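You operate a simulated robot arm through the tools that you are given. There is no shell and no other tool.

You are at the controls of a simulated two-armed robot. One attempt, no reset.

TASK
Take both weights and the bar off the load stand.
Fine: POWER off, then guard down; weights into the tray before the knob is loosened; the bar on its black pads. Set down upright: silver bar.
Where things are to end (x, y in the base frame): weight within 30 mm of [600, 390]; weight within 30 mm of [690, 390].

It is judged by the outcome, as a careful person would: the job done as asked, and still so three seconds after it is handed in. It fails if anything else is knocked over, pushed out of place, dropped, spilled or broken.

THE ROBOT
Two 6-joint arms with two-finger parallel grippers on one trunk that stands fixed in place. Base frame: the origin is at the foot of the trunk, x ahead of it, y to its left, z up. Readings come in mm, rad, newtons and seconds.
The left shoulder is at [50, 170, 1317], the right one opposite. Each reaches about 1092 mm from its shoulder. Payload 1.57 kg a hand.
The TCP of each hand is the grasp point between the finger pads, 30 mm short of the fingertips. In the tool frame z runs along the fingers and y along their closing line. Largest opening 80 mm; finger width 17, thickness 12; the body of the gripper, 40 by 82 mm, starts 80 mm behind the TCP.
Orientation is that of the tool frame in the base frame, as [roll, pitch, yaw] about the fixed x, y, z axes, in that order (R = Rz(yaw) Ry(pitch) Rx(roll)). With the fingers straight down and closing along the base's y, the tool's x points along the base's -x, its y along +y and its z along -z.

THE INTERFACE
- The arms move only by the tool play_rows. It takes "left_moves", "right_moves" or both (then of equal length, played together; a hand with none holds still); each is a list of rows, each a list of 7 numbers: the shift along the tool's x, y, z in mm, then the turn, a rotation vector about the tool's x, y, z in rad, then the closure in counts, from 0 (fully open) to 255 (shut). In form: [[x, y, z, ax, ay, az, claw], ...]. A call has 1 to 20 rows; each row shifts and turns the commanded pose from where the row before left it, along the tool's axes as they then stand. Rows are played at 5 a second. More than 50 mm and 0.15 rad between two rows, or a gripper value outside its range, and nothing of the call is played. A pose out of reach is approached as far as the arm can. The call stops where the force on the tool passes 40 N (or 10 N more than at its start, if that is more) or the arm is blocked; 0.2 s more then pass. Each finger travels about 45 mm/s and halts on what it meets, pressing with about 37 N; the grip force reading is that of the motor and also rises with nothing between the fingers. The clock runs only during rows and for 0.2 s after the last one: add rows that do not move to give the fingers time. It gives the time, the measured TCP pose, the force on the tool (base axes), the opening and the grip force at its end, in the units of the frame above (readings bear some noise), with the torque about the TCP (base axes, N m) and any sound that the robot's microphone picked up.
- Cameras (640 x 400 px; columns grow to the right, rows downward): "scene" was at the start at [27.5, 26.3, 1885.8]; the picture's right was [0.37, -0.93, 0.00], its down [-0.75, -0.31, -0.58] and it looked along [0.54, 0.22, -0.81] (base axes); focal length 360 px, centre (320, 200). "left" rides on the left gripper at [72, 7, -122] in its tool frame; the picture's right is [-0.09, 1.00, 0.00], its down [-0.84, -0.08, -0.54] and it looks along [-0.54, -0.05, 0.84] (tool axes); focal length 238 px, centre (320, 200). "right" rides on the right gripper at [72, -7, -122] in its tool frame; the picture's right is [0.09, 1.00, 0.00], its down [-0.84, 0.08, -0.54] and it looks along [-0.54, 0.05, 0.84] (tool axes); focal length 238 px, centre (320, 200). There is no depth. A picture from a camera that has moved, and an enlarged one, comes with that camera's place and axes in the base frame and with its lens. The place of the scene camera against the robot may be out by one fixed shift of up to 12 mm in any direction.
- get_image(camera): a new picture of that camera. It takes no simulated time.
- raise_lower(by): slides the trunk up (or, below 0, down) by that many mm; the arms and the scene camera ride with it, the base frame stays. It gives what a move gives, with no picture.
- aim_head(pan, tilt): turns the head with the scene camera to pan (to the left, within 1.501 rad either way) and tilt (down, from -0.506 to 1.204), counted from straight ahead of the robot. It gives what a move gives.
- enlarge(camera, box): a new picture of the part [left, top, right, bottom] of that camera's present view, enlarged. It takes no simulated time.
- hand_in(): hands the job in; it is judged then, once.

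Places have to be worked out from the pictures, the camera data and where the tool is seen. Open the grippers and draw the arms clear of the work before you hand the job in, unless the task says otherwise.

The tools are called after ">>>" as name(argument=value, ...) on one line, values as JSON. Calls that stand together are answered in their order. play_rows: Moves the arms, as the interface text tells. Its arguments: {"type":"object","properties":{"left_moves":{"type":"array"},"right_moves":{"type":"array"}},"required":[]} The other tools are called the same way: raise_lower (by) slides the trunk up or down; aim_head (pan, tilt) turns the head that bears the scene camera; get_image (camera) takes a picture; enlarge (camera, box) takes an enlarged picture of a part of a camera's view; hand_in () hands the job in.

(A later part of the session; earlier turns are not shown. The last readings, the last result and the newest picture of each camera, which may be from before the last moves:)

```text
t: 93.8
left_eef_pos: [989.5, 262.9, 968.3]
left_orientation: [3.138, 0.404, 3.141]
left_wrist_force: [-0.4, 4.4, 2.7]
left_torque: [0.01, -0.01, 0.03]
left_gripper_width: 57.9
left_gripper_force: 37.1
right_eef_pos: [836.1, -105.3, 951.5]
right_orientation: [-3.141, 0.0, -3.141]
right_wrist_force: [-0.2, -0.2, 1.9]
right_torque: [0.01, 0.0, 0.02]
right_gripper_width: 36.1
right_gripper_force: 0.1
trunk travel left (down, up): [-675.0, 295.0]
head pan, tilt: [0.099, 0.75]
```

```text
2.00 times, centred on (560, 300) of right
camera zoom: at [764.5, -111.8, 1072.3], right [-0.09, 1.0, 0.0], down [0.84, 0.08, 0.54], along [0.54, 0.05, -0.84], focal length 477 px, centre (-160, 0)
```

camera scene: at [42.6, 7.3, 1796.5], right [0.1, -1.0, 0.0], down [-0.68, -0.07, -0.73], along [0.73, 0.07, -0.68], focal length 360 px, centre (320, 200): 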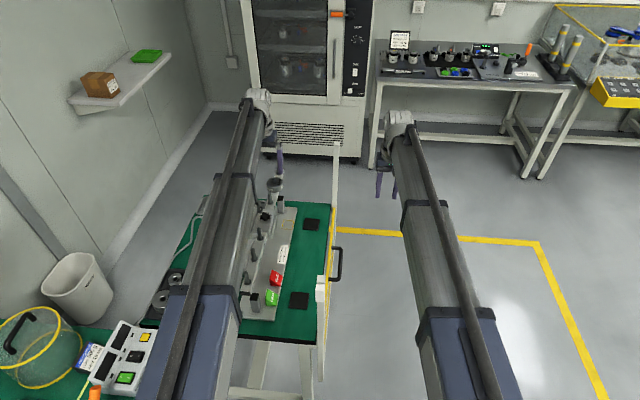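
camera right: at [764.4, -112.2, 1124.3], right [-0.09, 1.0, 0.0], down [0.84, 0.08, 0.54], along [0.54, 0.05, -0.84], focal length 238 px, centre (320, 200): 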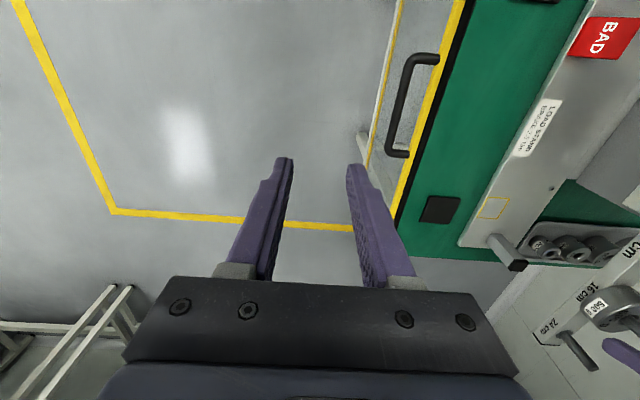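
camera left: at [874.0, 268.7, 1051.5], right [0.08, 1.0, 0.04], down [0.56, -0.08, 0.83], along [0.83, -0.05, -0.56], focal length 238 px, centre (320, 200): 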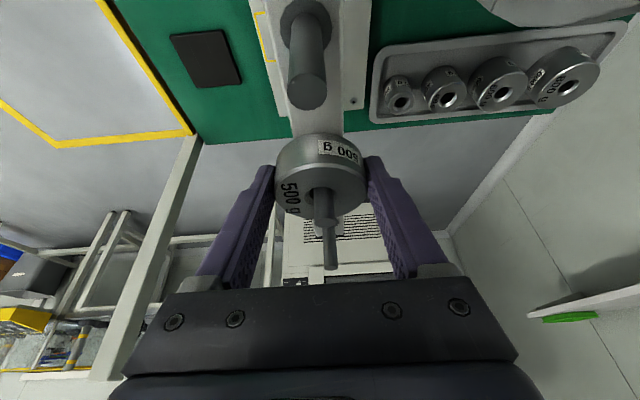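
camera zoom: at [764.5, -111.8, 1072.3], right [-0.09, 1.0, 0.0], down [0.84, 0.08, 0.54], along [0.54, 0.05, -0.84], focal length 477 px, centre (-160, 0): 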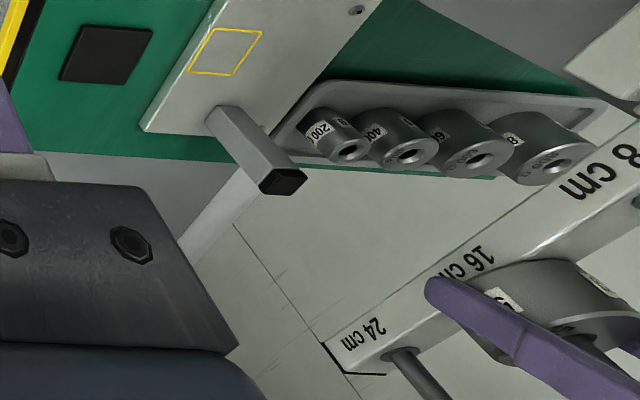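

Gripped (57.9 mm). Lift along the peg gently.

>>> raise_lower(by=20)

>>> raise_lower(by=50)

>>> get_image(camera="left")

>>> get_image(camera="right")

```text
t: 94.4
left_eef_pos: [988.0, 263.9, 987.4]
left_orientation: [3.139, 0.402, 3.141]
left_wrist_force: [-1.3, 4.3, -3.6]
left_torque: [0.1, 0.06, -0.01]
left_gripper_width: 57.6
left_gripper_force: 36.9
right_eef_pos: [836.2, -105.0, 970.4]
right_orientation: [-3.139, -0.001, 3.14]
right_wrist_force: [0.3, -0.4, 0.6]
right_torque: [0.01, 0.02, 0.03]
right_gripper_width: 36.0
right_gripper_force: 0.1
trunk travel left (down, up): [-695.0, 275.0]
head pan, tilt: [0.099, 0.75]
```

```text
t: 95.4
left_eef_pos: [990.1, 263.3, 1035.7]
left_orientation: [3.138, 0.403, -3.141]
left_wrist_force: [0.1, 0.9, -5.1]
left_torque: [0.0, 0.02, -0.03]
left_gripper_width: 57.9
left_gripper_force: 37.7
right_eef_pos: [837.7, -106.0, 1019.7]
right_orientation: [3.14, -0.002, -3.14]
right_wrist_force: [0.5, 0.4, -0.9]
right_torque: [0.01, 0.01, 0.0]
right_gripper_width: 36.0
right_gripper_force: 0.2
trunk travel left (down, up): [-745.0, 225.0]
head pan, tilt: [0.099, 0.75]
```

```text
taken
camera left: at [874.9, 267.6, 1120.9], right [0.08, 1.0, 0.04], down [0.56, -0.08, 0.83], along [0.83, -0.05, -0.56], focal length 238 px, centre (320, 200)
```

left: 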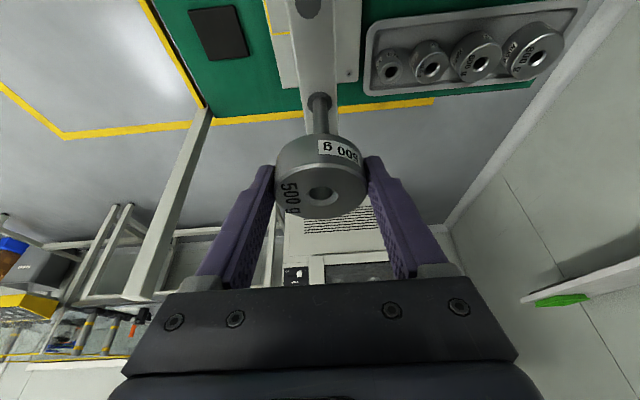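

```text
taken
camera right: at [765.2, -112.3, 1141.7], right [-0.09, 1.0, 0.0], down [0.84, 0.08, 0.54], along [0.54, 0.05, -0.84], focal length 238 px, centre (320, 200)
```

right: 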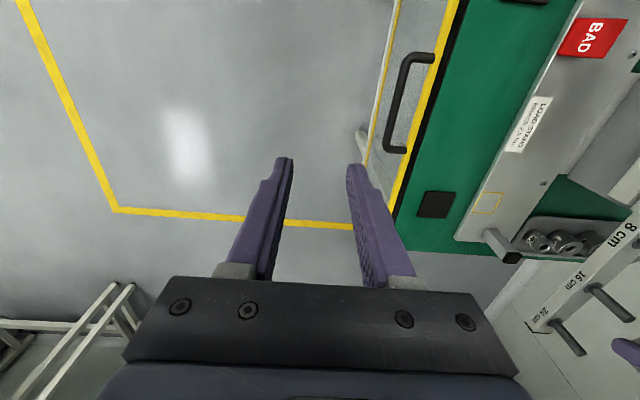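

The 500 g weight is free of the peg. I raise another 60 mm, retreat in x along the bar line to x ≈ 667, then go over the tray in y, keeping the tilt so the weight stays level.

>>> raise_lower(by=60)

>>> play_rows(left_moves=[[33, 0, -13.9, 0, 0, 0, 255], [33, 0, -13.9, 0, 0, 0, 255], [33, 0, -13.9, 0, 0, 0, 255], [33, 0, -13.9, 0, 0, 0, 255], [33, 0, -13.9, 0, 0, 0, 255], [33, 0, -13.9, 0, 0, 0, 255], [33, 0, -13.9, 0, 0, 0, 255], [33, 0, -13.9, 0, 0, 0, 255], [33, 0, -13.9, 0, 0, 0, 255], [0, 31, 0, 0, 0, 0, 255], [0, 31, 0, 0, 0, 0, 255], [0, 31, 0, 0, 0, 0, 255], [0, 32, 0, 0, 0, 0, 255], [0, 0, 0, 0, 0, 0, 255]])

>>> get_image(camera="left")

>>> get_image(camera="scene")

```text
t: 96.4
left_eef_pos: [989.2, 263.2, 1096.0]
left_orientation: [3.14, 0.405, -3.141]
left_wrist_force: [0.2, 0.8, -4.2]
left_torque: [-0.01, 0.04, 0.03]
left_gripper_width: 57.5
left_gripper_force: 37.0
right_eef_pos: [836.6, -105.0, 1078.3]
right_orientation: [3.14, 0.0, 3.141]
right_wrist_force: [-0.2, -0.2, -0.6]
right_torque: [-0.03, 0.0, -0.02]
right_gripper_width: 36.2
right_gripper_force: 0.1
trunk travel left (down, up): [-805.0, 165.0]
head pan, tilt: [0.099, 0.75]
```

```text
t: 99.4
left_eef_pos: [667.8, 387.4, 1098.2]
left_orientation: [3.138, 0.402, 3.14]
left_wrist_force: [0.7, 0.5, -5.8]
left_torque: [-0.02, 0.05, -0.04]
left_gripper_width: 57.6
left_gripper_force: 36.4
left hand out of reach, approached as far as the arm can: row 9
right_eef_pos: [835.7, -107.4, 1079.8]
right_orientation: [-3.141, 0.001, -3.141]
right_wrist_force: [-0.5, 0.1, 0.1]
right_torque: [0.05, 0.02, 0.03]
right_gripper_width: 36.2
right_gripper_force: 0.1
trunk travel left (down, up): [-805.0, 165.0]
head pan, tilt: [0.099, 0.75]
```

```text
taken
camera left: at [552.0, 392.7, 1181.3], right [0.08, 1.0, 0.04], down [0.56, -0.08, 0.83], along [0.83, -0.05, -0.56], focal length 238 px, centre (320, 200)
```

left: 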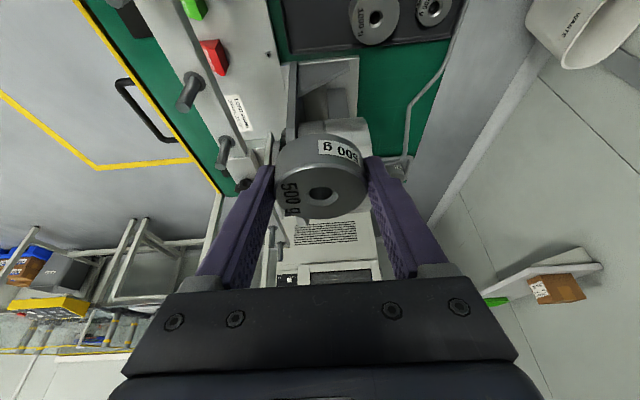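

```text
taken
camera scene: at [43.2, 7.1, 1774.5], right [0.1, -1.0, 0.0], down [-0.68, -0.07, -0.73], along [0.73, 0.07, -0.68], focal length 360 px, centre (320, 200)
```

scene: 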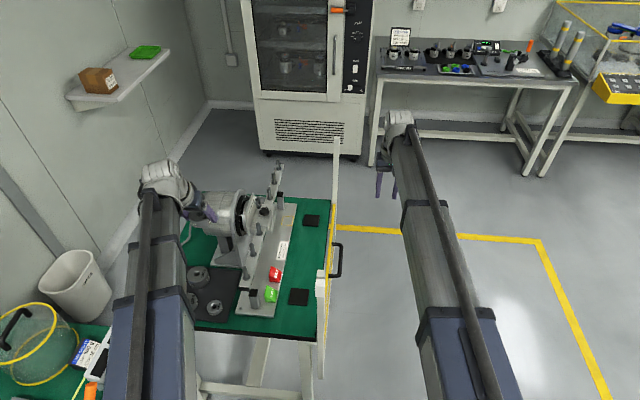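

The weight is over the tray side at ≈(676, 388). I lower to about 35 mm above the floor and check clearances to rim and neighbours.

>>> raise_lower(by=-180)

>>> get_image(camera="left")

>>> enlarge(camera="scene", box=[120, 140, 300, 320])

```text
t: 101.4
left_eef_pos: [667.0, 386.7, 917.2]
left_orientation: [3.137, 0.405, -3.141]
left_wrist_force: [0.1, 1.0, -4.0]
left_torque: [0.01, 0.01, 0.0]
left_gripper_width: 57.7
left_gripper_force: 36.6
right_eef_pos: [837.4, -106.3, 900.6]
right_orientation: [-3.141, 0.001, 3.141]
right_wrist_force: [-0.5, 0.2, 0.7]
right_torque: [-0.02, 0.0, 0.01]
right_gripper_width: 36.1
right_gripper_force: 0.1
trunk travel left (down, up): [-625.0, 345.0]
head pan, tilt: [0.099, 0.75]
```

```text
taken
camera left: at [551.9, 392.7, 1001.4], right [0.08, 1.0, 0.04], down [0.56, -0.08, 0.83], along [0.83, -0.05, -0.56], focal length 238 px, centre (320, 200)
```

left: 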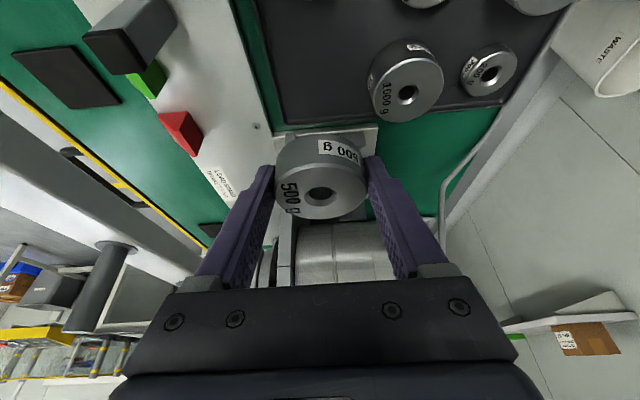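

```text
2.22 times, centred on (210, 230) of scene
camera zoom: at [43.0, 7.5, 1594.6], right [0.1, -1.0, 0.0], down [-0.68, -0.07, -0.73], along [0.73, 0.07, -0.68], focal length 800 px, centre (564, 133)
```

zoom: 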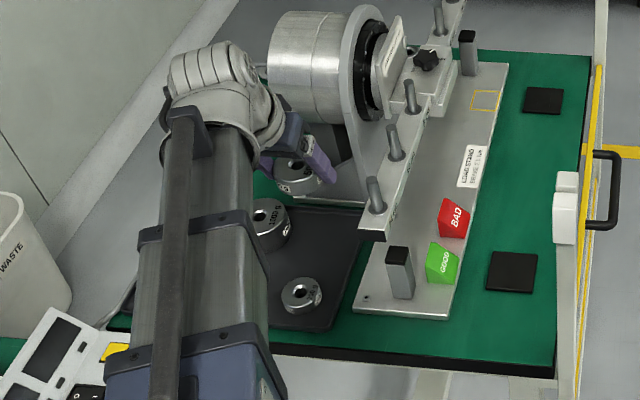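

Margins are ~8 mm on both sides, and the motor is well ahead of the hand. Lowering to just above the tray floor.

>>> raise_lower(by=-115)

>>> get_image(camera="left")

>>> enlarge(camera="scene", box=[120, 120, 300, 300])

```text
t: 102.8
left_eef_pos: [666.8, 387.5, 802.7]
left_orientation: [3.138, 0.403, -3.141]
left_wrist_force: [0.5, -0.6, -5.0]
left_torque: [-0.01, 0.0, -0.01]
left_gripper_width: 57.7
left_gripper_force: 37.1
right_eef_pos: [835.8, -106.8, 783.9]
right_orientation: [-3.142, -0.001, 3.141]
right_wrist_force: [-0.8, 0.5, -0.6]
right_torque: [-0.01, -0.01, -0.02]
right_gripper_width: 36.4
right_gripper_force: 0.0
trunk travel left (down, up): [-510.0, 460.0]
head pan, tilt: [0.099, 0.75]
```

```text
taken
camera left: at [551.9, 392.7, 886.4], right [0.08, 1.0, 0.04], down [0.56, -0.08, 0.83], along [0.83, -0.05, -0.56], focal length 238 px, centre (320, 200)
```

left: 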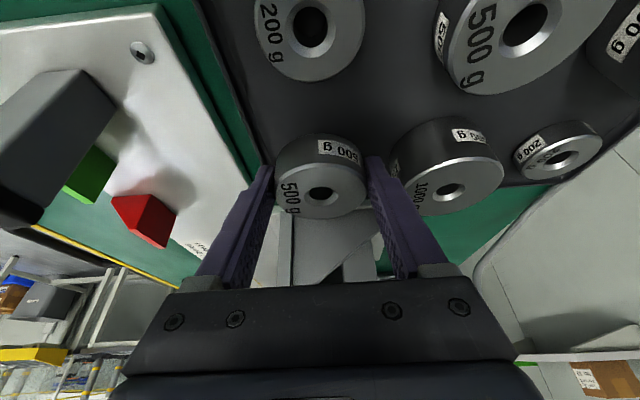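

```text
2.22 times, centred on (210, 210) of scene
camera zoom: at [42.9, 7.5, 1479.6], right [0.1, -1.0, 0.0], down [-0.68, -0.07, -0.73], along [0.73, 0.07, -0.68], focal length 800 px, centre (564, 178)
```

zoom: 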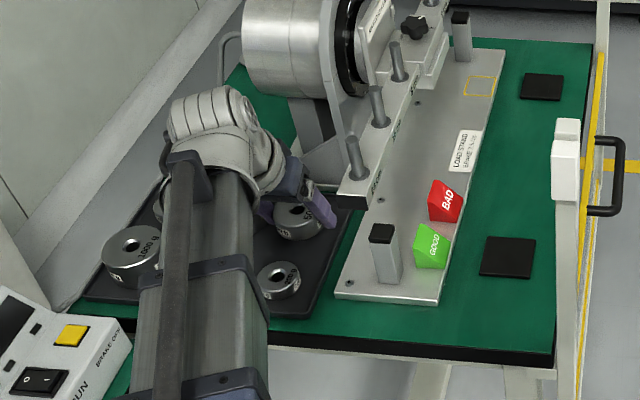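

>>> enlarge(camera="left", box=[230, 100, 430, 240])

```text
2.86 times, centred on (330, 170) of left
camera zoom: at [551.9, 392.7, 886.4], right [0.08, 1.0, 0.04], down [0.56, -0.08, 0.83], along [0.83, -0.05, -0.56], focal length 681 px, centre (291, 286)
```

zoom: 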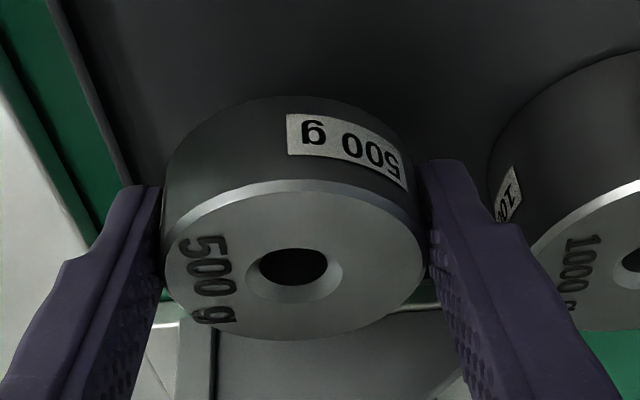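

Clearances are small, so I shift 5 mm in −x and 2 mm in +y, then go down in small steps to contact.

>>> play_rows(left_moves=[[4.6, 2, -1.9, 0, 0, 0, 255], [0, 0, 0, 0, 0, 0, 255]])

>>> raise_lower(by=-7)

>>> raise_lower(by=-3)

>>> enlarge(camera="left", box=[230, 100, 430, 240])

```text
t: 103.4
left_eef_pos: [662.2, 389.2, 801.9]
left_orientation: [3.138, 0.403, 3.14]
left_wrist_force: [0.5, -0.5, -4.7]
left_torque: [-0.02, -0.01, 0.01]
left_gripper_width: 57.9
left_gripper_force: 37.0
right_eef_pos: [835.3, -105.8, 783.8]
right_orientation: [3.14, 0.0, 3.141]
right_wrist_force: [-0.2, 0.3, -0.4]
right_torque: [0.0, -0.01, 0.01]
right_gripper_width: 36.1
right_gripper_force: 0.1
trunk travel left (down, up): [-510.0, 460.0]
head pan, tilt: [0.099, 0.75]
```

```text
t: 104.0
left_eef_pos: [660.5, 389.7, 795.2]
left_orientation: [3.139, 0.401, -3.14]
left_wrist_force: [-0.1, 0.2, -4.7]
left_torque: [0.01, 0.02, -0.02]
left_gripper_width: 57.6
left_gripper_force: 37.7
right_eef_pos: [836.0, -105.4, 778.3]
right_orientation: [3.142, 0.0, -3.141]
right_wrist_force: [-0.1, 0.5, -0.9]
right_torque: [0.03, -0.02, 0.0]
right_gripper_width: 36.1
right_gripper_force: 0.1
trunk travel left (down, up): [-503.0, 467.0]
head pan, tilt: [0.099, 0.75]
```

```text
t: 104.5
left_eef_pos: [661.7, 389.8, 792.2]
left_orientation: [3.138, 0.402, -3.139]
left_wrist_force: [0.1, 0.9, -5.0]
left_torque: [-0.01, 0.01, -0.01]
left_gripper_width: 57.7
left_gripper_force: 37.1
right_eef_pos: [836.6, -106.0, 773.4]
right_orientation: [-3.141, -0.001, -3.141]
right_wrist_force: [-0.5, 0.5, 0.6]
right_torque: [-0.04, -0.03, -0.01]
right_gripper_width: 36.0
right_gripper_force: 0.0
trunk travel left (down, up): [-500.0, 470.0]
head pan, tilt: [0.099, 0.75]
```

```text
2.86 times, centred on (330, 170) of left
camera zoom: at [546.6, 394.8, 876.3], right [0.08, 1.0, 0.04], down [0.56, -0.08, 0.83], along [0.83, -0.05, -0.56], focal length 681 px, centre (291, 286)
```

zoom: 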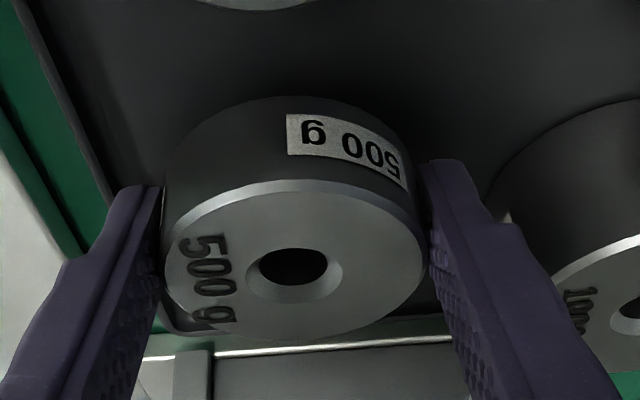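

Clear on both sides. Continuing in 2-mm steps.

>>> raise_lower(by=-2)

>>> raise_lower(by=-1)

>>> raise_lower(by=-1)

```text
t: 105.0
left_eef_pos: [661.4, 388.7, 790.7]
left_orientation: [3.14, 0.404, 3.141]
left_wrist_force: [0.4, -1.0, -5.2]
left_torque: [0.01, 0.01, 0.0]
left_gripper_width: 57.6
left_gripper_force: 36.9
right_eef_pos: [836.2, -106.8, 773.5]
right_orientation: [-3.141, 0.0, -3.141]
right_wrist_force: [0.3, -0.3, -0.3]
right_torque: [0.0, 0.0, 0.0]
right_gripper_width: 36.2
right_gripper_force: 0.1
trunk travel left (down, up): [-498.0, 472.0]
head pan, tilt: [0.099, 0.75]
```

```text
t: 105.5
left_eef_pos: [661.3, 389.5, 788.9]
left_orientation: [3.14, 0.404, -3.141]
left_wrist_force: [0.0, 0.8, -5.9]
left_torque: [-0.01, 0.03, -0.01]
left_gripper_width: 57.9
left_gripper_force: 36.8
right_eef_pos: [835.8, -106.9, 772.3]
right_orientation: [3.141, 0.001, -3.139]
right_wrist_force: [0.5, 0.6, 0.8]
right_torque: [-0.03, -0.02, 0.05]
right_gripper_width: 36.1
right_gripper_force: 0.1
trunk travel left (down, up): [-497.0, 473.0]
head pan, tilt: [0.099, 0.75]
```

```text
t: 106.0
left_eef_pos: [661.5, 388.6, 787.8]
left_orientation: [3.138, 0.405, -3.142]
left_wrist_force: [-0.5, -0.2, -5.1]
left_torque: [-0.03, 0.04, -0.04]
left_gripper_width: 57.7
left_gripper_force: 36.6
right_eef_pos: [836.2, -105.2, 770.5]
right_orientation: [-3.141, 0.001, -3.14]
right_wrist_force: [-0.3, 0.5, -0.3]
right_torque: [0.02, 0.04, 0.0]
right_gripper_width: 36.1
right_gripper_force: 0.1
trunk travel left (down, up): [-496.0, 474.0]
head pan, tilt: [0.099, 0.75]
```

>>> raise_lower(by=-1)

>>> raise_lower(by=-1)

>>> enlarge(camera="left", box=[230, 100, 430, 240])

```text
t: 106.5
left_eef_pos: [661.5, 388.6, 787.9]
left_orientation: [3.138, 0.403, 3.14]
left_wrist_force: [-0.2, -0.9, -5.0]
left_torque: [0.03, 0.03, 0.02]
left_gripper_width: 57.8
left_gripper_force: 37.5
right_eef_pos: [836.9, -106.5, 769.0]
right_orientation: [3.141, -0.001, 3.141]
right_wrist_force: [-0.6, -0.4, 0.1]
right_torque: [0.01, 0.01, 0.02]
right_gripper_width: 36.1
right_gripper_force: 0.1
trunk travel left (down, up): [-495.0, 475.0]
head pan, tilt: [0.099, 0.75]
```

```text
t: 107.1
left_eef_pos: [661.0, 390.3, 785.8]
left_orientation: [3.139, 0.404, -3.141]
left_wrist_force: [0.4, -0.1, -4.6]
left_torque: [-0.05, 0.05, -0.01]
left_gripper_width: 57.7
left_gripper_force: 37.2
right_eef_pos: [836.3, -106.2, 767.8]
right_orientation: [3.141, 0.002, 3.14]
right_wrist_force: [1.2, -0.6, -0.7]
right_torque: [-0.02, 0.0, 0.0]
right_gripper_width: 36.3
right_gripper_force: 0.1
trunk travel left (down, up): [-494.0, 476.0]
head pan, tilt: [0.099, 0.75]
```

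```text
2.86 times, centred on (330, 170) of left
camera zoom: at [546.7, 394.8, 870.3], right [0.08, 1.0, 0.04], down [0.56, -0.08, 0.83], along [0.83, -0.05, -0.56], focal length 681 px, centre (291, 286)
```

zoom: 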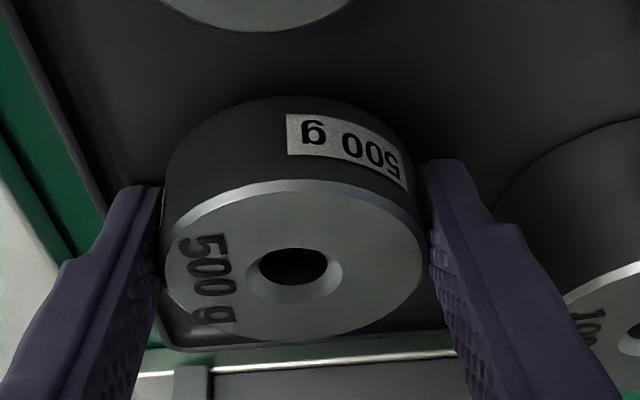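

>>> raise_lower(by=-1)

>>> raise_lower(by=-1)

>>> raise_lower(by=-1)

```text
t: 107.6
left_eef_pos: [661.3, 389.3, 785.3]
left_orientation: [3.139, 0.405, 3.139]
left_wrist_force: [1.3, 1.7, 6.6]
left_torque: [-0.34, -0.08, -0.03]
left_gripper_width: 57.6
left_gripper_force: 37.2
right_eef_pos: [835.4, -105.5, 769.8]
right_orientation: [3.141, 0.002, -3.141]
right_wrist_force: [0.3, -0.7, 0.0]
right_torque: [-0.03, 0.01, 0.02]
right_gripper_width: 36.1
right_gripper_force: 0.0
trunk travel left (down, up): [-493.0, 477.0]
head pan, tilt: [0.099, 0.75]
```

```text
t: 108.1
left_eef_pos: [659.9, 389.3, 784.9]
left_orientation: [3.139, 0.407, -3.141]
left_wrist_force: [4.3, 5.6, 22.0]
left_torque: [-0.74, -0.2, -0.16]
left_gripper_width: 57.5
left_gripper_force: 37.4
right_eef_pos: [834.8, -106.7, 767.8]
right_orientation: [-3.141, 0.002, 3.141]
right_wrist_force: [0.8, 0.3, -0.6]
right_torque: [-0.01, 0.0, 0.02]
right_gripper_width: 36.1
right_gripper_force: 0.2
trunk travel left (down, up): [-492.0, 478.0]
head pan, tilt: [0.099, 0.75]
```

```text
t: 108.7
left_eef_pos: [661.1, 389.2, 785.6]
left_orientation: [3.139, 0.414, -3.141]
left_wrist_force: [-4.3, 2.0, 25.6]
left_torque: [-0.86, 0.03, -0.51]
left_gripper_width: 57.6
left_gripper_force: 37.1
right_eef_pos: [834.4, -105.8, 767.6]
right_orientation: [3.141, 0.003, 3.142]
right_wrist_force: [-0.3, -0.1, -0.3]
right_torque: [0.02, 0.03, -0.05]
right_gripper_width: 35.9
right_gripper_force: 0.1
trunk travel left (down, up): [-491.0, 479.0]
head pan, tilt: [0.099, 0.75]
stopped: the force on the tool passed its limit at 40 N (the readings are from after the stop); the commanded pose is now the measured one
```

Contact (mainly a fingertip on the tray floor, so the weight's underside is at most ~1–2 mm up). I relieve 1 mm and open slightly to release.

>>> raise_lower(by=1)

>>> play_rows(left_moves=[[0, 0, 0, 0, 0, 0, 68], [0, 0, 0, 0, 0, 0, 62], [0, 0, 0, 0, 0, 0, 58], [0, 0, 0, 0, 0, 0, 58]])

>>> enlarge(camera="left", box=[230, 100, 430, 240])

```text
t: 109.2
left_eef_pos: [660.9, 390.5, 785.7]
left_orientation: [3.137, 0.408, -3.14]
left_wrist_force: [-5.7, -0.2, 13.9]
left_torque: [-0.51, 0.14, 0.07]
left_gripper_width: 58.0
left_gripper_force: 37.5
right_eef_pos: [835.0, -106.5, 768.5]
right_orientation: [3.142, 0.001, -3.141]
right_wrist_force: [0.5, 0.6, -0.2]
right_torque: [-0.01, -0.01, -0.02]
right_gripper_width: 36.0
right_gripper_force: 0.0
trunk travel left (down, up): [-492.0, 478.0]
head pan, tilt: [0.099, 0.75]
```

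```text
t: 110.2
left_eef_pos: [662.3, 390.4, 785.8]
left_orientation: [3.138, 0.41, 3.141]
left_wrist_force: [-8.4, 2.7, 9.9]
left_torque: [-0.19, 0.24, -0.23]
left_gripper_width: 59.1
left_gripper_force: 0.2
right_eef_pos: [835.1, -105.1, 768.0]
right_orientation: [-3.141, 0.001, -3.141]
right_wrist_force: [-0.8, -0.3, 0.3]
right_torque: [0.02, -0.04, -0.01]
right_gripper_width: 36.1
right_gripper_force: 0.0
trunk travel left (down, up): [-492.0, 478.0]
head pan, tilt: [0.099, 0.75]
```

```text
2.86 times, centred on (330, 170) of left
camera zoom: at [546.1, 395.1, 869.5], right [0.08, 1.0, 0.04], down [0.55, -0.08, 0.83], along [0.83, -0.05, -0.56], focal length 681 px, centre (291, 286)
```

zoom: 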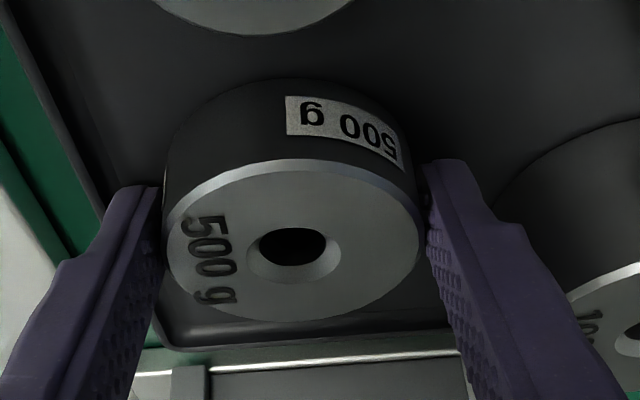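

The weight has settled flat. I raise 2 mm to unload the fingertips, open a touch more, then withdraw upward.

>>> raise_lower(by=2)

>>> play_rows(left_moves=[[0, 0, 0, 0, 0, 0, 55], [0, 0, 0, 0, 0, 0, 55]])

>>> raise_lower(by=10)

>>> enlarge(camera="left", box=[230, 60, 430, 240])

```text
t: 110.7
left_eef_pos: [663.4, 389.2, 786.9]
left_orientation: [3.138, 0.407, 3.141]
left_wrist_force: [0.8, 0.4, -0.1]
left_torque: [0.01, 0.04, 0.01]
left_gripper_width: 61.8
left_gripper_force: 0.0
right_eef_pos: [836.1, -105.9, 769.2]
right_orientation: [-3.141, 0.0, -3.141]
right_wrist_force: [-0.7, -0.4, 0.1]
right_torque: [0.02, 0.01, 0.02]
right_gripper_width: 36.0
right_gripper_force: 0.0
trunk travel left (down, up): [-494.0, 476.0]
head pan, tilt: [0.099, 0.75]
```

```text
t: 111.3
left_eef_pos: [662.5, 389.1, 787.8]
left_orientation: [3.138, 0.409, -3.141]
left_wrist_force: [0.6, 0.5, -0.1]
left_torque: [0.01, 0.02, -0.03]
left_gripper_width: 62.5
left_gripper_force: 0.0
right_eef_pos: [836.8, -105.8, 769.7]
right_orientation: [3.139, 0.001, -3.142]
right_wrist_force: [0.4, 0.3, -0.8]
right_torque: [0.02, 0.0, 0.02]
right_gripper_width: 36.0
right_gripper_force: 0.0
trunk travel left (down, up): [-494.0, 476.0]
head pan, tilt: [0.099, 0.75]
```

```text
t: 111.9
left_eef_pos: [663.2, 390.0, 797.1]
left_orientation: [3.14, 0.407, 3.141]
left_wrist_force: [-0.4, 0.3, -0.2]
left_torque: [0.03, 0.01, 0.0]
left_gripper_width: 62.7
left_gripper_force: 0.0
right_eef_pos: [836.4, -106.4, 779.7]
right_orientation: [3.141, 0.001, -3.141]
right_wrist_force: [0.0, 0.5, -0.3]
right_torque: [0.01, -0.01, -0.02]
right_gripper_width: 36.3
right_gripper_force: 0.1
trunk travel left (down, up): [-504.0, 466.0]
head pan, tilt: [0.099, 0.75]
```

```text
2.22 times, centred on (330, 150) of left
camera zoom: at [547.4, 395.1, 880.8], right [0.08, 1.0, 0.04], down [0.55, -0.08, 0.83], along [0.83, -0.05, -0.56], focal length 530 px, centre (298, 311)
```

zoom: 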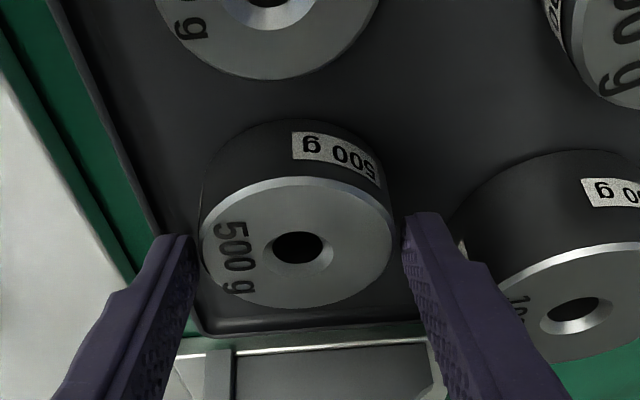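

The 500 g weight stands free. I raise clear, un-tilt the hand and measure where both weights sit.

>>> raise_lower(by=150)

>>> play_rows(left_moves=[[0, 0, 0, 0, 0.102, 0, 40], [0, 0, 0, 0, 0.102, 0, 40], [0, 0, 0, 0, 0.102, 0, 40], [0, 0, 0, 0, 0.102, 0, 40], [0, 0, 0, 0, 0, 0, 40]])

>>> get_image(camera="left")

>>> get_image(camera="scene")

```text
t: 113.6
left_eef_pos: [664.3, 389.4, 947.8]
left_orientation: [3.138, 0.406, 3.141]
left_wrist_force: [-0.6, 0.5, -0.7]
left_torque: [0.0, 0.0, -0.01]
left_gripper_width: 63.0
left_gripper_force: 0.1
right_eef_pos: [835.5, -105.7, 928.8]
right_orientation: [3.141, 0.002, -3.141]
right_wrist_force: [-0.4, -0.1, 0.1]
right_torque: [-0.02, -0.01, 0.0]
right_gripper_width: 36.2
right_gripper_force: 0.1
trunk travel left (down, up): [-654.0, 316.0]
head pan, tilt: [0.099, 0.75]
```

```text
t: 114.8
left_eef_pos: [662.5, 389.9, 928.0]
left_orientation: [3.141, -0.001, -3.141]
left_wrist_force: [-0.1, 1.1, -1.0]
left_torque: [-0.02, -0.03, -0.02]
left_gripper_width: 67.5
left_gripper_force: 0.1
left hand out of reach, approached as far as the arm can: row 1, 2, 3
right_eef_pos: [836.7, -106.9, 928.7]
right_orientation: [3.141, 0.001, 3.141]
right_wrist_force: [0.2, 0.3, 0.0]
right_torque: [-0.01, 0.0, 0.0]
right_gripper_width: 36.2
right_gripper_force: 0.1
trunk travel left (down, up): [-654.0, 316.0]
head pan, tilt: [0.099, 0.75]
```

```text
taken
camera left: at [589.4, 394.8, 1051.5], right [0.09, 1.0, 0.0], down [0.84, -0.08, 0.54], along [0.54, -0.05, -0.84], focal length 238 px, centre (320, 200)
```

left: 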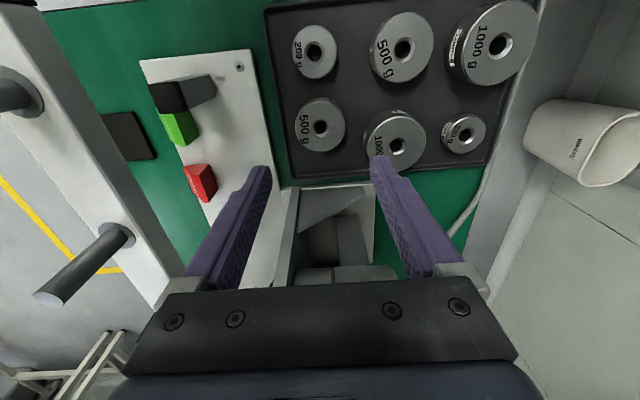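

```text
taken
camera scene: at [42.5, 7.3, 1624.0], right [0.1, -1.0, 0.0], down [-0.68, -0.07, -0.73], along [0.73, 0.07, -0.68], focal length 360 px, centre (320, 200)
```

scene: 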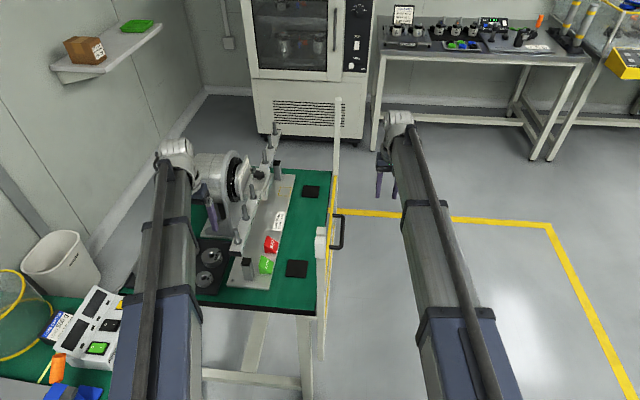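

Both weights are in the tray at ≈(598, 390) and ≈(670, 389). Now the knob and bar: I turn the right hand (yaw 90°, tilt 0.6) to look at the clamp from the −y side.

>>> play_rows(right_moves=[[0, 0, 0, 0, 0, -0.1428, 100], [0, 0, 0, 0, 0, -0.1428, 100], [0, 0, 0, 0, 0, -0.1428, 100], [0, 0, 0, 0, 0, -0.1428, 100], [0, 0, 0, 0, 0, -0.1428, 100], [0, 0, 0, 0, 0, -0.1428, 100], [0, 0, 0, 0, 0, -0.1428, 100], [0, 0, 0, 0, 0, -0.1428, 100], [0, 0, 0, 0, 0, -0.1428, 100], [0, 0, 0, 0, 0, -0.1428, 100], [0, 0, 0, 0, 0, -0.1428, 100], [0, 0, 0, 0, -0.12, 0, 100], [0, 0, 0, 0, -0.12, 0, 100], [0, 0, 0, 0, -0.12, 0, 100], [0, 0, 0, 0, -0.12, 0, 100], [0, 0, 0, 0, -0.12, 0, 100], [0, 0, 0, 0, 0, 0, 100]])

>>> get_image(camera="right")

>>> enlarge(camera="scene", box=[210, 110, 320, 260])

```text
t: 118.4
left_eef_pos: [662.0, 389.9, 929.2]
left_orientation: [3.138, -0.001, -3.14]
left_wrist_force: [0.3, 0.9, 0.1]
left_torque: [-0.01, -0.01, 0.01]
left_gripper_width: 67.6
left_gripper_force: 0.0
right_eef_pos: [835.2, -107.1, 967.4]
right_orientation: [-3.138, 0.599, -1.568]
right_wrist_force: [1.1, 0.0, 0.7]
right_torque: [-0.02, 0.01, 0.01]
right_gripper_width: 48.5
right_gripper_force: 0.0
right hand out of reach, approached as far as the arm can: row 13, 14, 15, 16
trunk travel left (down, up): [-654.0, 316.0]
head pan, tilt: [0.099, 0.75]
```

```text
taken
camera right: at [843.2, -233.9, 1028.2], right [-1.0, -0.08, -0.05], down [-0.08, 0.38, 0.92], along [-0.05, 0.92, -0.39], focal length 238 px, centre (320, 200)
```

right: 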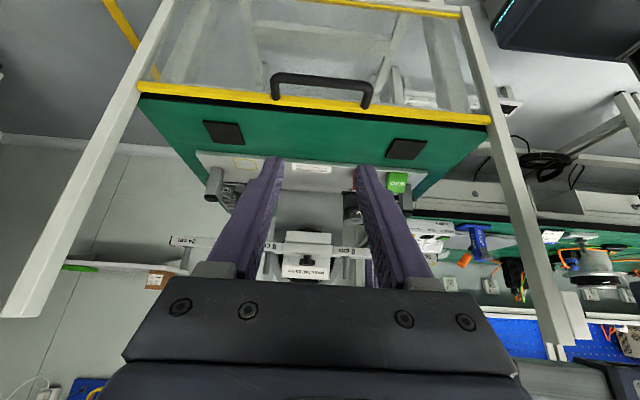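

```text
2.67 times, centred on (265, 185) of scene
camera zoom: at [42.7, 7.4, 1624.0], right [0.1, -1.0, 0.0], down [-0.68, -0.07, -0.73], along [0.73, 0.07, -0.68], focal length 960 px, centre (467, 240)
```

zoom: 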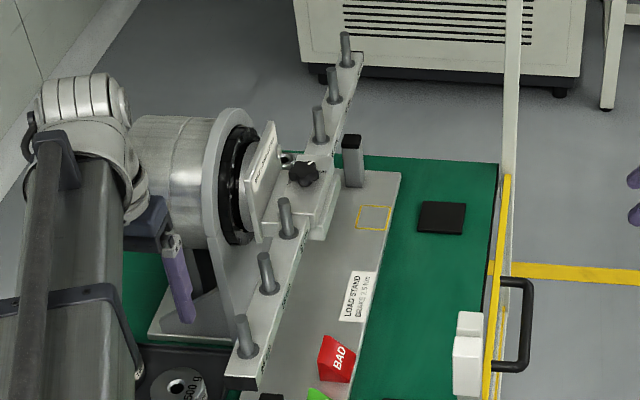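

>>> enlarge(camera="right", box=[150, 150, 430, 300])

>>> enlarge(camera="scene", box=[235, 130, 295, 190])

```text
2.29 times, centred on (290, 225) of right
camera zoom: at [843.2, -233.9, 1028.2], right [-1.0, -0.08, -0.05], down [-0.08, 0.38, 0.92], along [-0.05, 0.92, -0.39], focal length 545 px, centre (389, 143)
```

zoom: 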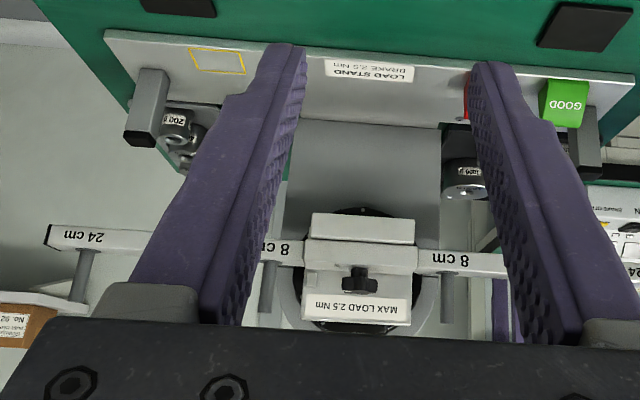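

```text
6.67 times, centred on (265, 160) of scene
camera zoom: at [42.7, 7.4, 1624.0], right [0.1, -1.0, 0.0], down [-0.68, -0.07, -0.73], along [0.73, 0.07, -0.68], focal length 2401 px, centre (687, 467)
```

zoom: 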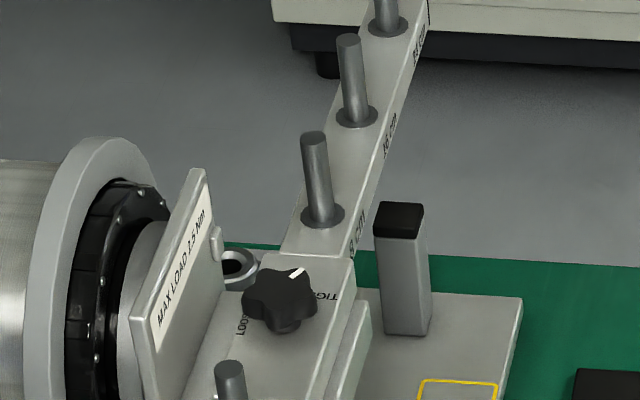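

The clamp is clear now: a saddle with back plate ("MAX LOAD") holds the bar, and the star knob's white mark points at TIGHT (+x side) with LOOSE on the +y side, i.e. a quarter turn CCW from above. I raise to TCP ≈1105 and bring the left hand over the knob for a close look from above.

>>> raise_lower(by=176)

>>> play_rows(left_moves=[[0, -31, 0, 0, 0, 0, 40], [0, -31, 0, 0, 0, 0, 40], [0, -31, 0, 0, 0, 0, 40], [0, -32, 0, 0, 0, 0, 40], [-38, 0, 0, 0, 0, 0, 40], [-38, 0, 0, 0, 0, 0, 40], [-38, 0, 0, 0, 0, 0, 40], [0, 0, 0, 0, 0, 0, 40]])

>>> get_image(camera="left")

>>> enlarge(camera="left", box=[250, 120, 400, 270])

>>> get_image(camera="scene")

```text
t: 120.4
left_eef_pos: [662.7, 389.6, 1104.4]
left_orientation: [3.139, 0.0, -3.141]
left_wrist_force: [-0.6, 0.7, 0.1]
left_torque: [0.01, -0.01, 0.01]
left_gripper_width: 67.3
left_gripper_force: 0.1
right_eef_pos: [836.6, -106.7, 1143.7]
right_orientation: [-3.141, 0.602, -1.571]
right_wrist_force: [0.5, 0.7, 0.4]
right_torque: [0.01, 0.02, 0.0]
right_gripper_width: 48.7
right_gripper_force: 0.0
trunk travel left (down, up): [-830.0, 140.0]
head pan, tilt: [0.099, 0.75]
```

```text
t: 122.2
left_eef_pos: [776.1, 264.4, 1105.2]
left_orientation: [3.138, 0.0, -3.14]
left_wrist_force: [-0.4, -0.5, -0.2]
left_torque: [0.0, -0.01, 0.03]
left_gripper_width: 67.6
left_gripper_force: 0.1
right_eef_pos: [836.0, -106.2, 1144.1]
right_orientation: [-3.139, 0.602, -1.569]
right_wrist_force: [-0.6, 0.1, 0.0]
right_torque: [0.0, 0.02, 0.0]
right_gripper_width: 48.6
right_gripper_force: 0.1
trunk travel left (down, up): [-830.0, 140.0]
head pan, tilt: [0.099, 0.75]
```

```text
taken
camera left: at [703.8, 269.7, 1227.7], right [0.09, 1.0, 0.0], down [0.84, -0.08, 0.54], along [0.54, -0.05, -0.84], focal length 238 px, centre (320, 200)
```

left: 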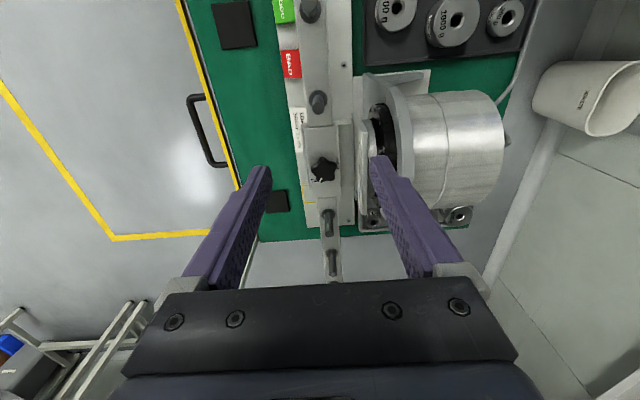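

```text
2.67 times, centred on (325, 195) of left
camera zoom: at [703.8, 269.7, 1227.7], right [0.09, 1.0, 0.0], down [0.84, -0.08, 0.54], along [0.54, -0.05, -0.84], focal length 636 px, centre (307, 213)
```

zoom: 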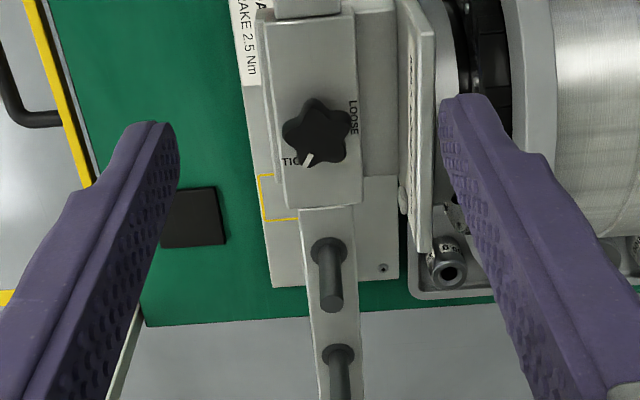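

```text
taken
camera scene: at [41.7, 7.1, 1800.0], right [0.1, -1.0, 0.0], down [-0.68, -0.07, -0.73], along [0.73, 0.07, -0.68], focal length 360 px, centre (320, 200)
```

scene: 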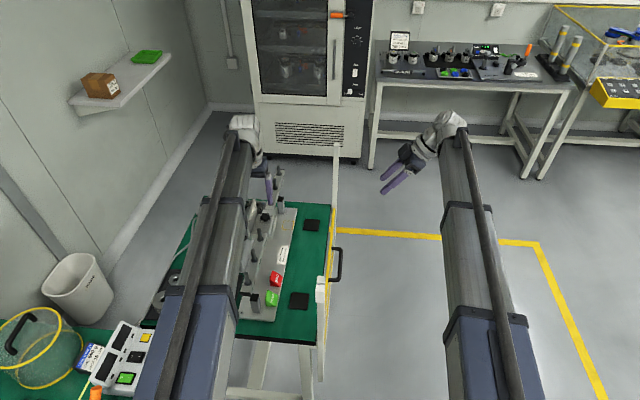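

Clear view: mark at about −20° (TIGHT), LOOSE at about +110°, i.e. ~130° CCW from above. The back plate is ~35 mm from the knob axis, so I'll grip with the fingers roughly along x and turn in two ~65° strokes. I move over the knob and yaw 57.5°.

>>> play_rows(left_moves=[[-28, -0.5, 0, 0, 0, 0, 136], [-28, -0.5, 0, 0, 0, 0, 136], [0, 0, 0, 0, 0, -0.1434, 136], [0, 0, 0, 0, 0, -0.1434, 136], [0, 0, 0, 0, 0, -0.1434, 136], [0, 0, 0, 0, 0, -0.1434, 136], [0, 0, 0, 0, 0, -0.1434, 136], [0, 0, 0, 0, 0, -0.1434, 136], [0, 0, 0, 0, 0, -0.1434, 136], [0, 0, 0, 0, 0, 0, 136]])

>>> raise_lower(by=-40)

>>> get_image(camera="left")

>>> enlarge(camera="left", box=[240, 80, 400, 260])

```text
t: 124.4
left_eef_pos: [833.5, 263.6, 1105.2]
left_orientation: [3.141, 0.002, -2.131]
left_wrist_force: [0.2, -0.9, -0.6]
left_torque: [0.03, 0.01, -0.03]
left_gripper_width: 37.2
left_gripper_force: 0.0
right_eef_pos: [835.7, -106.2, 1144.9]
right_orientation: [-3.142, 0.602, -1.569]
right_wrist_force: [0.0, 0.5, 0.5]
right_torque: [0.02, 0.01, -0.01]
right_gripper_width: 48.4
right_gripper_force: 0.0
trunk travel left (down, up): [-830.0, 140.0]
head pan, tilt: [0.099, 0.75]
```

```text
t: 125.2
left_eef_pos: [832.0, 264.4, 1065.8]
left_orientation: [3.139, 0.003, -2.135]
left_wrist_force: [-0.1, -0.3, -0.3]
left_torque: [-0.01, 0.03, 0.03]
left_gripper_width: 37.4
left_gripper_force: 0.0
right_eef_pos: [834.7, -106.1, 1104.2]
right_orientation: [3.141, 0.601, -1.572]
right_wrist_force: [-0.4, 1.3, -0.1]
right_torque: [0.0, -0.01, 0.01]
right_gripper_width: 48.7
right_gripper_force: 0.0
trunk travel left (down, up): [-790.0, 180.0]
head pan, tilt: [0.099, 0.75]
```

```text
taken
camera left: at [787.9, 205.7, 1187.2], right [-0.79, 0.61, 0.0], down [0.51, 0.66, 0.54], along [0.33, 0.43, -0.84], focal length 238 px, centre (320, 200)
```

left: 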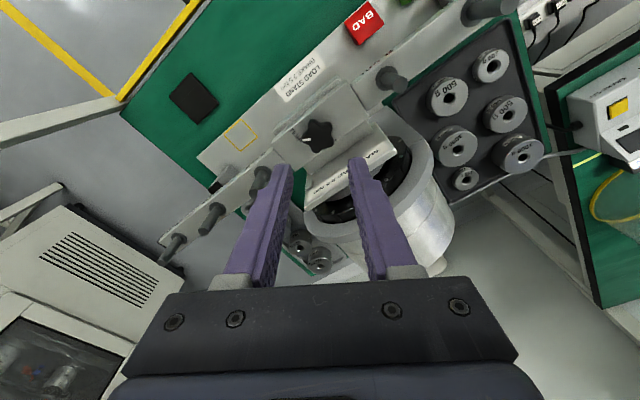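

```text
2.22 times, centred on (320, 170) of left
camera zoom: at [787.9, 205.7, 1187.2], right [-0.79, 0.61, 0.0], down [0.51, 0.66, 0.54], along [0.33, 0.43, -0.84], focal length 530 px, centre (320, 267)
```

zoom: 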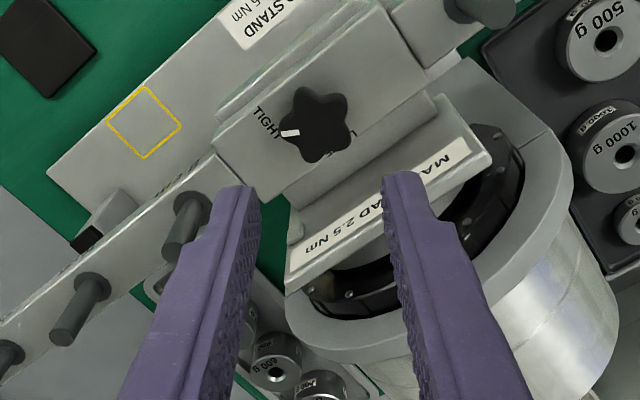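

Knob axis ≈ (832, 262.5), top z ≈ 960. I correct 2 mm in −y and lower until the tips are at the knob's top level.

>>> play_rows(left_moves=[[1.7, -1.1, 0, 0, 0, 0, 136], [0, 0, 0, 0, 0, 0, 136]])

>>> raise_lower(by=-68)

>>> enlarge(camera="left", box=[240, 80, 400, 260])

>>> enlarge(camera="scene", box=[200, 80, 320, 220])

```text
t: 125.8
left_eef_pos: [833.2, 262.5, 1065.2]
left_orientation: [3.14, 0.001, -2.136]
left_wrist_force: [-1.4, 0.3, -0.6]
left_torque: [0.0, -0.02, 0.02]
left_gripper_width: 37.4
left_gripper_force: 0.1
right_eef_pos: [836.0, -106.4, 1104.3]
right_orientation: [-3.14, 0.599, -1.571]
right_wrist_force: [-0.2, 0.6, -0.3]
right_torque: [-0.01, 0.03, -0.01]
right_gripper_width: 48.8
right_gripper_force: 0.1
trunk travel left (down, up): [-790.0, 180.0]
head pan, tilt: [0.099, 0.75]
```

```text
t: 126.9
left_eef_pos: [831.6, 263.1, 997.5]
left_orientation: [3.14, 0.003, -2.135]
left_wrist_force: [0.0, -0.1, 0.2]
left_torque: [0.01, 0.0, 0.01]
left_gripper_width: 37.4
left_gripper_force: 0.1
right_eef_pos: [836.4, -105.4, 1036.6]
right_orientation: [-3.139, 0.6, -1.572]
right_wrist_force: [-0.2, 0.1, -0.4]
right_torque: [0.01, 0.01, 0.0]
right_gripper_width: 48.5
right_gripper_force: 0.0
trunk travel left (down, up): [-722.0, 248.0]
head pan, tilt: [0.099, 0.75]
```

```text
2.22 times, centred on (320, 170) of left
camera zoom: at [787.8, 203.3, 1119.3], right [-0.79, 0.61, 0.0], down [0.51, 0.66, 0.54], along [0.33, 0.43, -0.84], focal length 530 px, centre (320, 267)
```

zoom: 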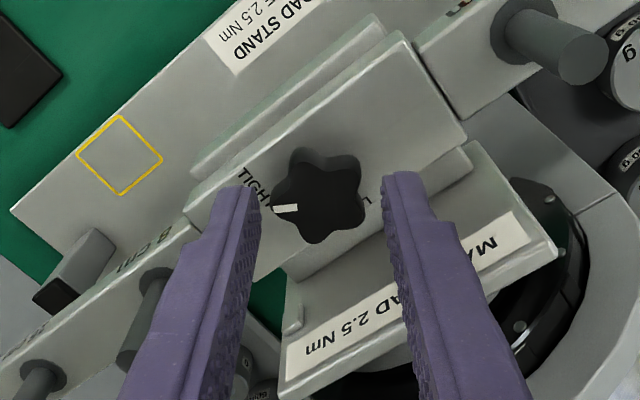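

```text
2.86 times, centred on (260, 150) of scene
camera zoom: at [42.4, 7.2, 1692.0], right [0.1, -1.0, 0.0], down [-0.68, -0.07, -0.73], along [0.73, 0.07, -0.68], focal length 1029 px, centre (491, 343)
```

zoom: 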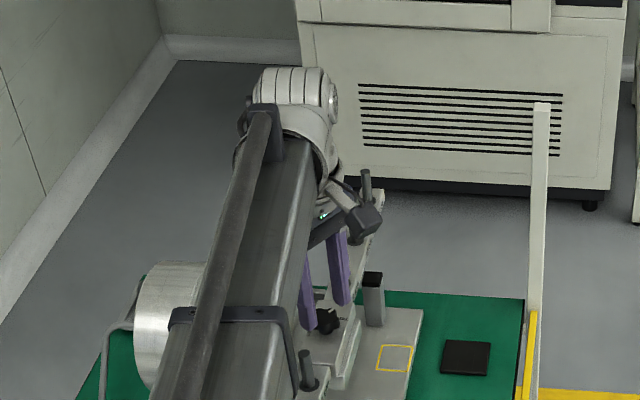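

Well centred; finger-to-plate clearance ≈12 mm. I lower so the tips surround the knob head.

>>> raise_lower(by=-14)

>>> raise_lower(by=-7)

>>> enlarge(camera="left", box=[240, 80, 400, 260])

```text
t: 127.5
left_eef_pos: [833.6, 261.0, 982.7]
left_orientation: [3.141, 0.004, -2.135]
left_wrist_force: [-0.4, 0.2, 0.1]
left_torque: [0.04, 0.02, 0.0]
left_gripper_width: 37.2
left_gripper_force: 0.0
right_eef_pos: [836.3, -106.1, 1021.6]
right_orientation: [3.141, 0.601, -1.572]
right_wrist_force: [0.3, 0.1, 0.0]
right_torque: [0.01, -0.01, -0.02]
right_gripper_width: 48.3
right_gripper_force: 0.0
trunk travel left (down, up): [-708.0, 262.0]
head pan, tilt: [0.099, 0.75]
```

```text
t: 128.1
left_eef_pos: [832.8, 261.5, 977.1]
left_orientation: [3.139, 0.002, -2.135]
left_wrist_force: [0.0, 0.5, -0.3]
left_torque: [0.0, 0.01, 0.03]
left_gripper_width: 37.3
left_gripper_force: 0.1
right_eef_pos: [835.5, -106.4, 1014.4]
right_orientation: [-3.141, 0.6, -1.571]
right_wrist_force: [-0.1, -0.3, -0.6]
right_torque: [-0.01, -0.03, 0.02]
right_gripper_width: 48.6
right_gripper_force: 0.0
trunk travel left (down, up): [-701.0, 269.0]
head pan, tilt: [0.099, 0.75]
```

```text
2.22 times, centred on (320, 170) of left
camera zoom: at [787.8, 203.3, 1098.2], right [-0.79, 0.61, 0.0], down [0.51, 0.66, 0.54], along [0.33, 0.43, -0.84], focal length 530 px, centre (320, 267)
```

zoom: 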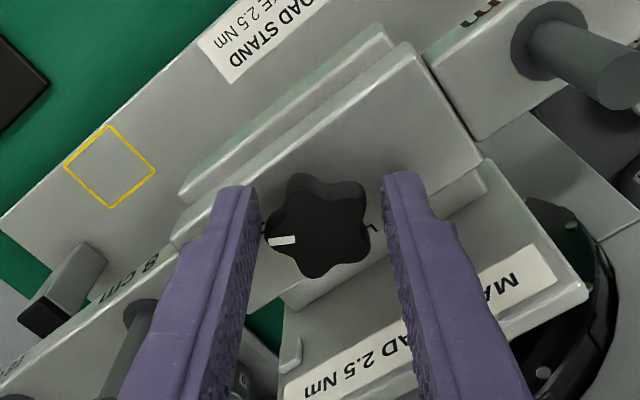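

The tips overlap the knob by ~13 mm. Closing on it.

>>> play_rows(left_moves=[[0, 0, 0, 0, 0, 0, 180], [0, 0, 0, 0, 0, 0, 255], [0, 0, 0, 0, 0, 0, 255], [0, 0, 0, 0, 0, 0, 255]])

>>> enlarge(camera="left", box=[240, 80, 400, 260])

```text
t: 129.1
left_eef_pos: [831.2, 262.0, 975.9]
left_orientation: [3.14, 0.002, -2.136]
left_wrist_force: [2.5, -0.4, 2.1]
left_torque: [-0.06, -0.06, -0.02]
left_gripper_width: 30.9
left_gripper_force: 37.4
right_eef_pos: [836.4, -106.2, 1015.7]
right_orientation: [3.14, 0.6, -1.571]
right_wrist_force: [-1.1, -0.6, 0.2]
right_torque: [0.02, 0.02, -0.02]
right_gripper_width: 48.8
right_gripper_force: 0.1
trunk travel left (down, up): [-701.0, 269.0]
head pan, tilt: [0.099, 0.75]
```

```text
2.22 times, centred on (320, 170) of left
camera zoom: at [788.0, 203.2, 1098.1], right [-0.79, 0.61, 0.0], down [0.51, 0.66, 0.54], along [0.33, 0.43, -0.84], focal length 530 px, centre (320, 267)
```

zoom: 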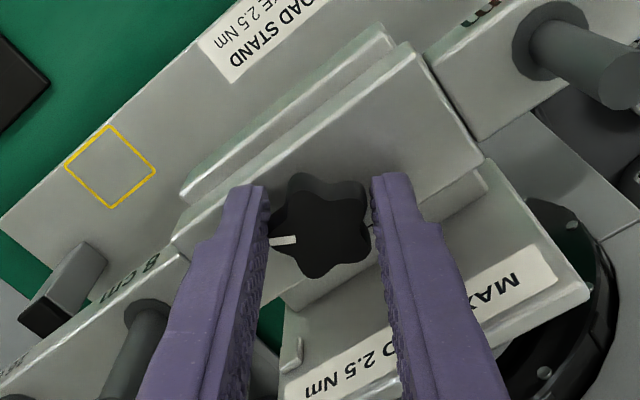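

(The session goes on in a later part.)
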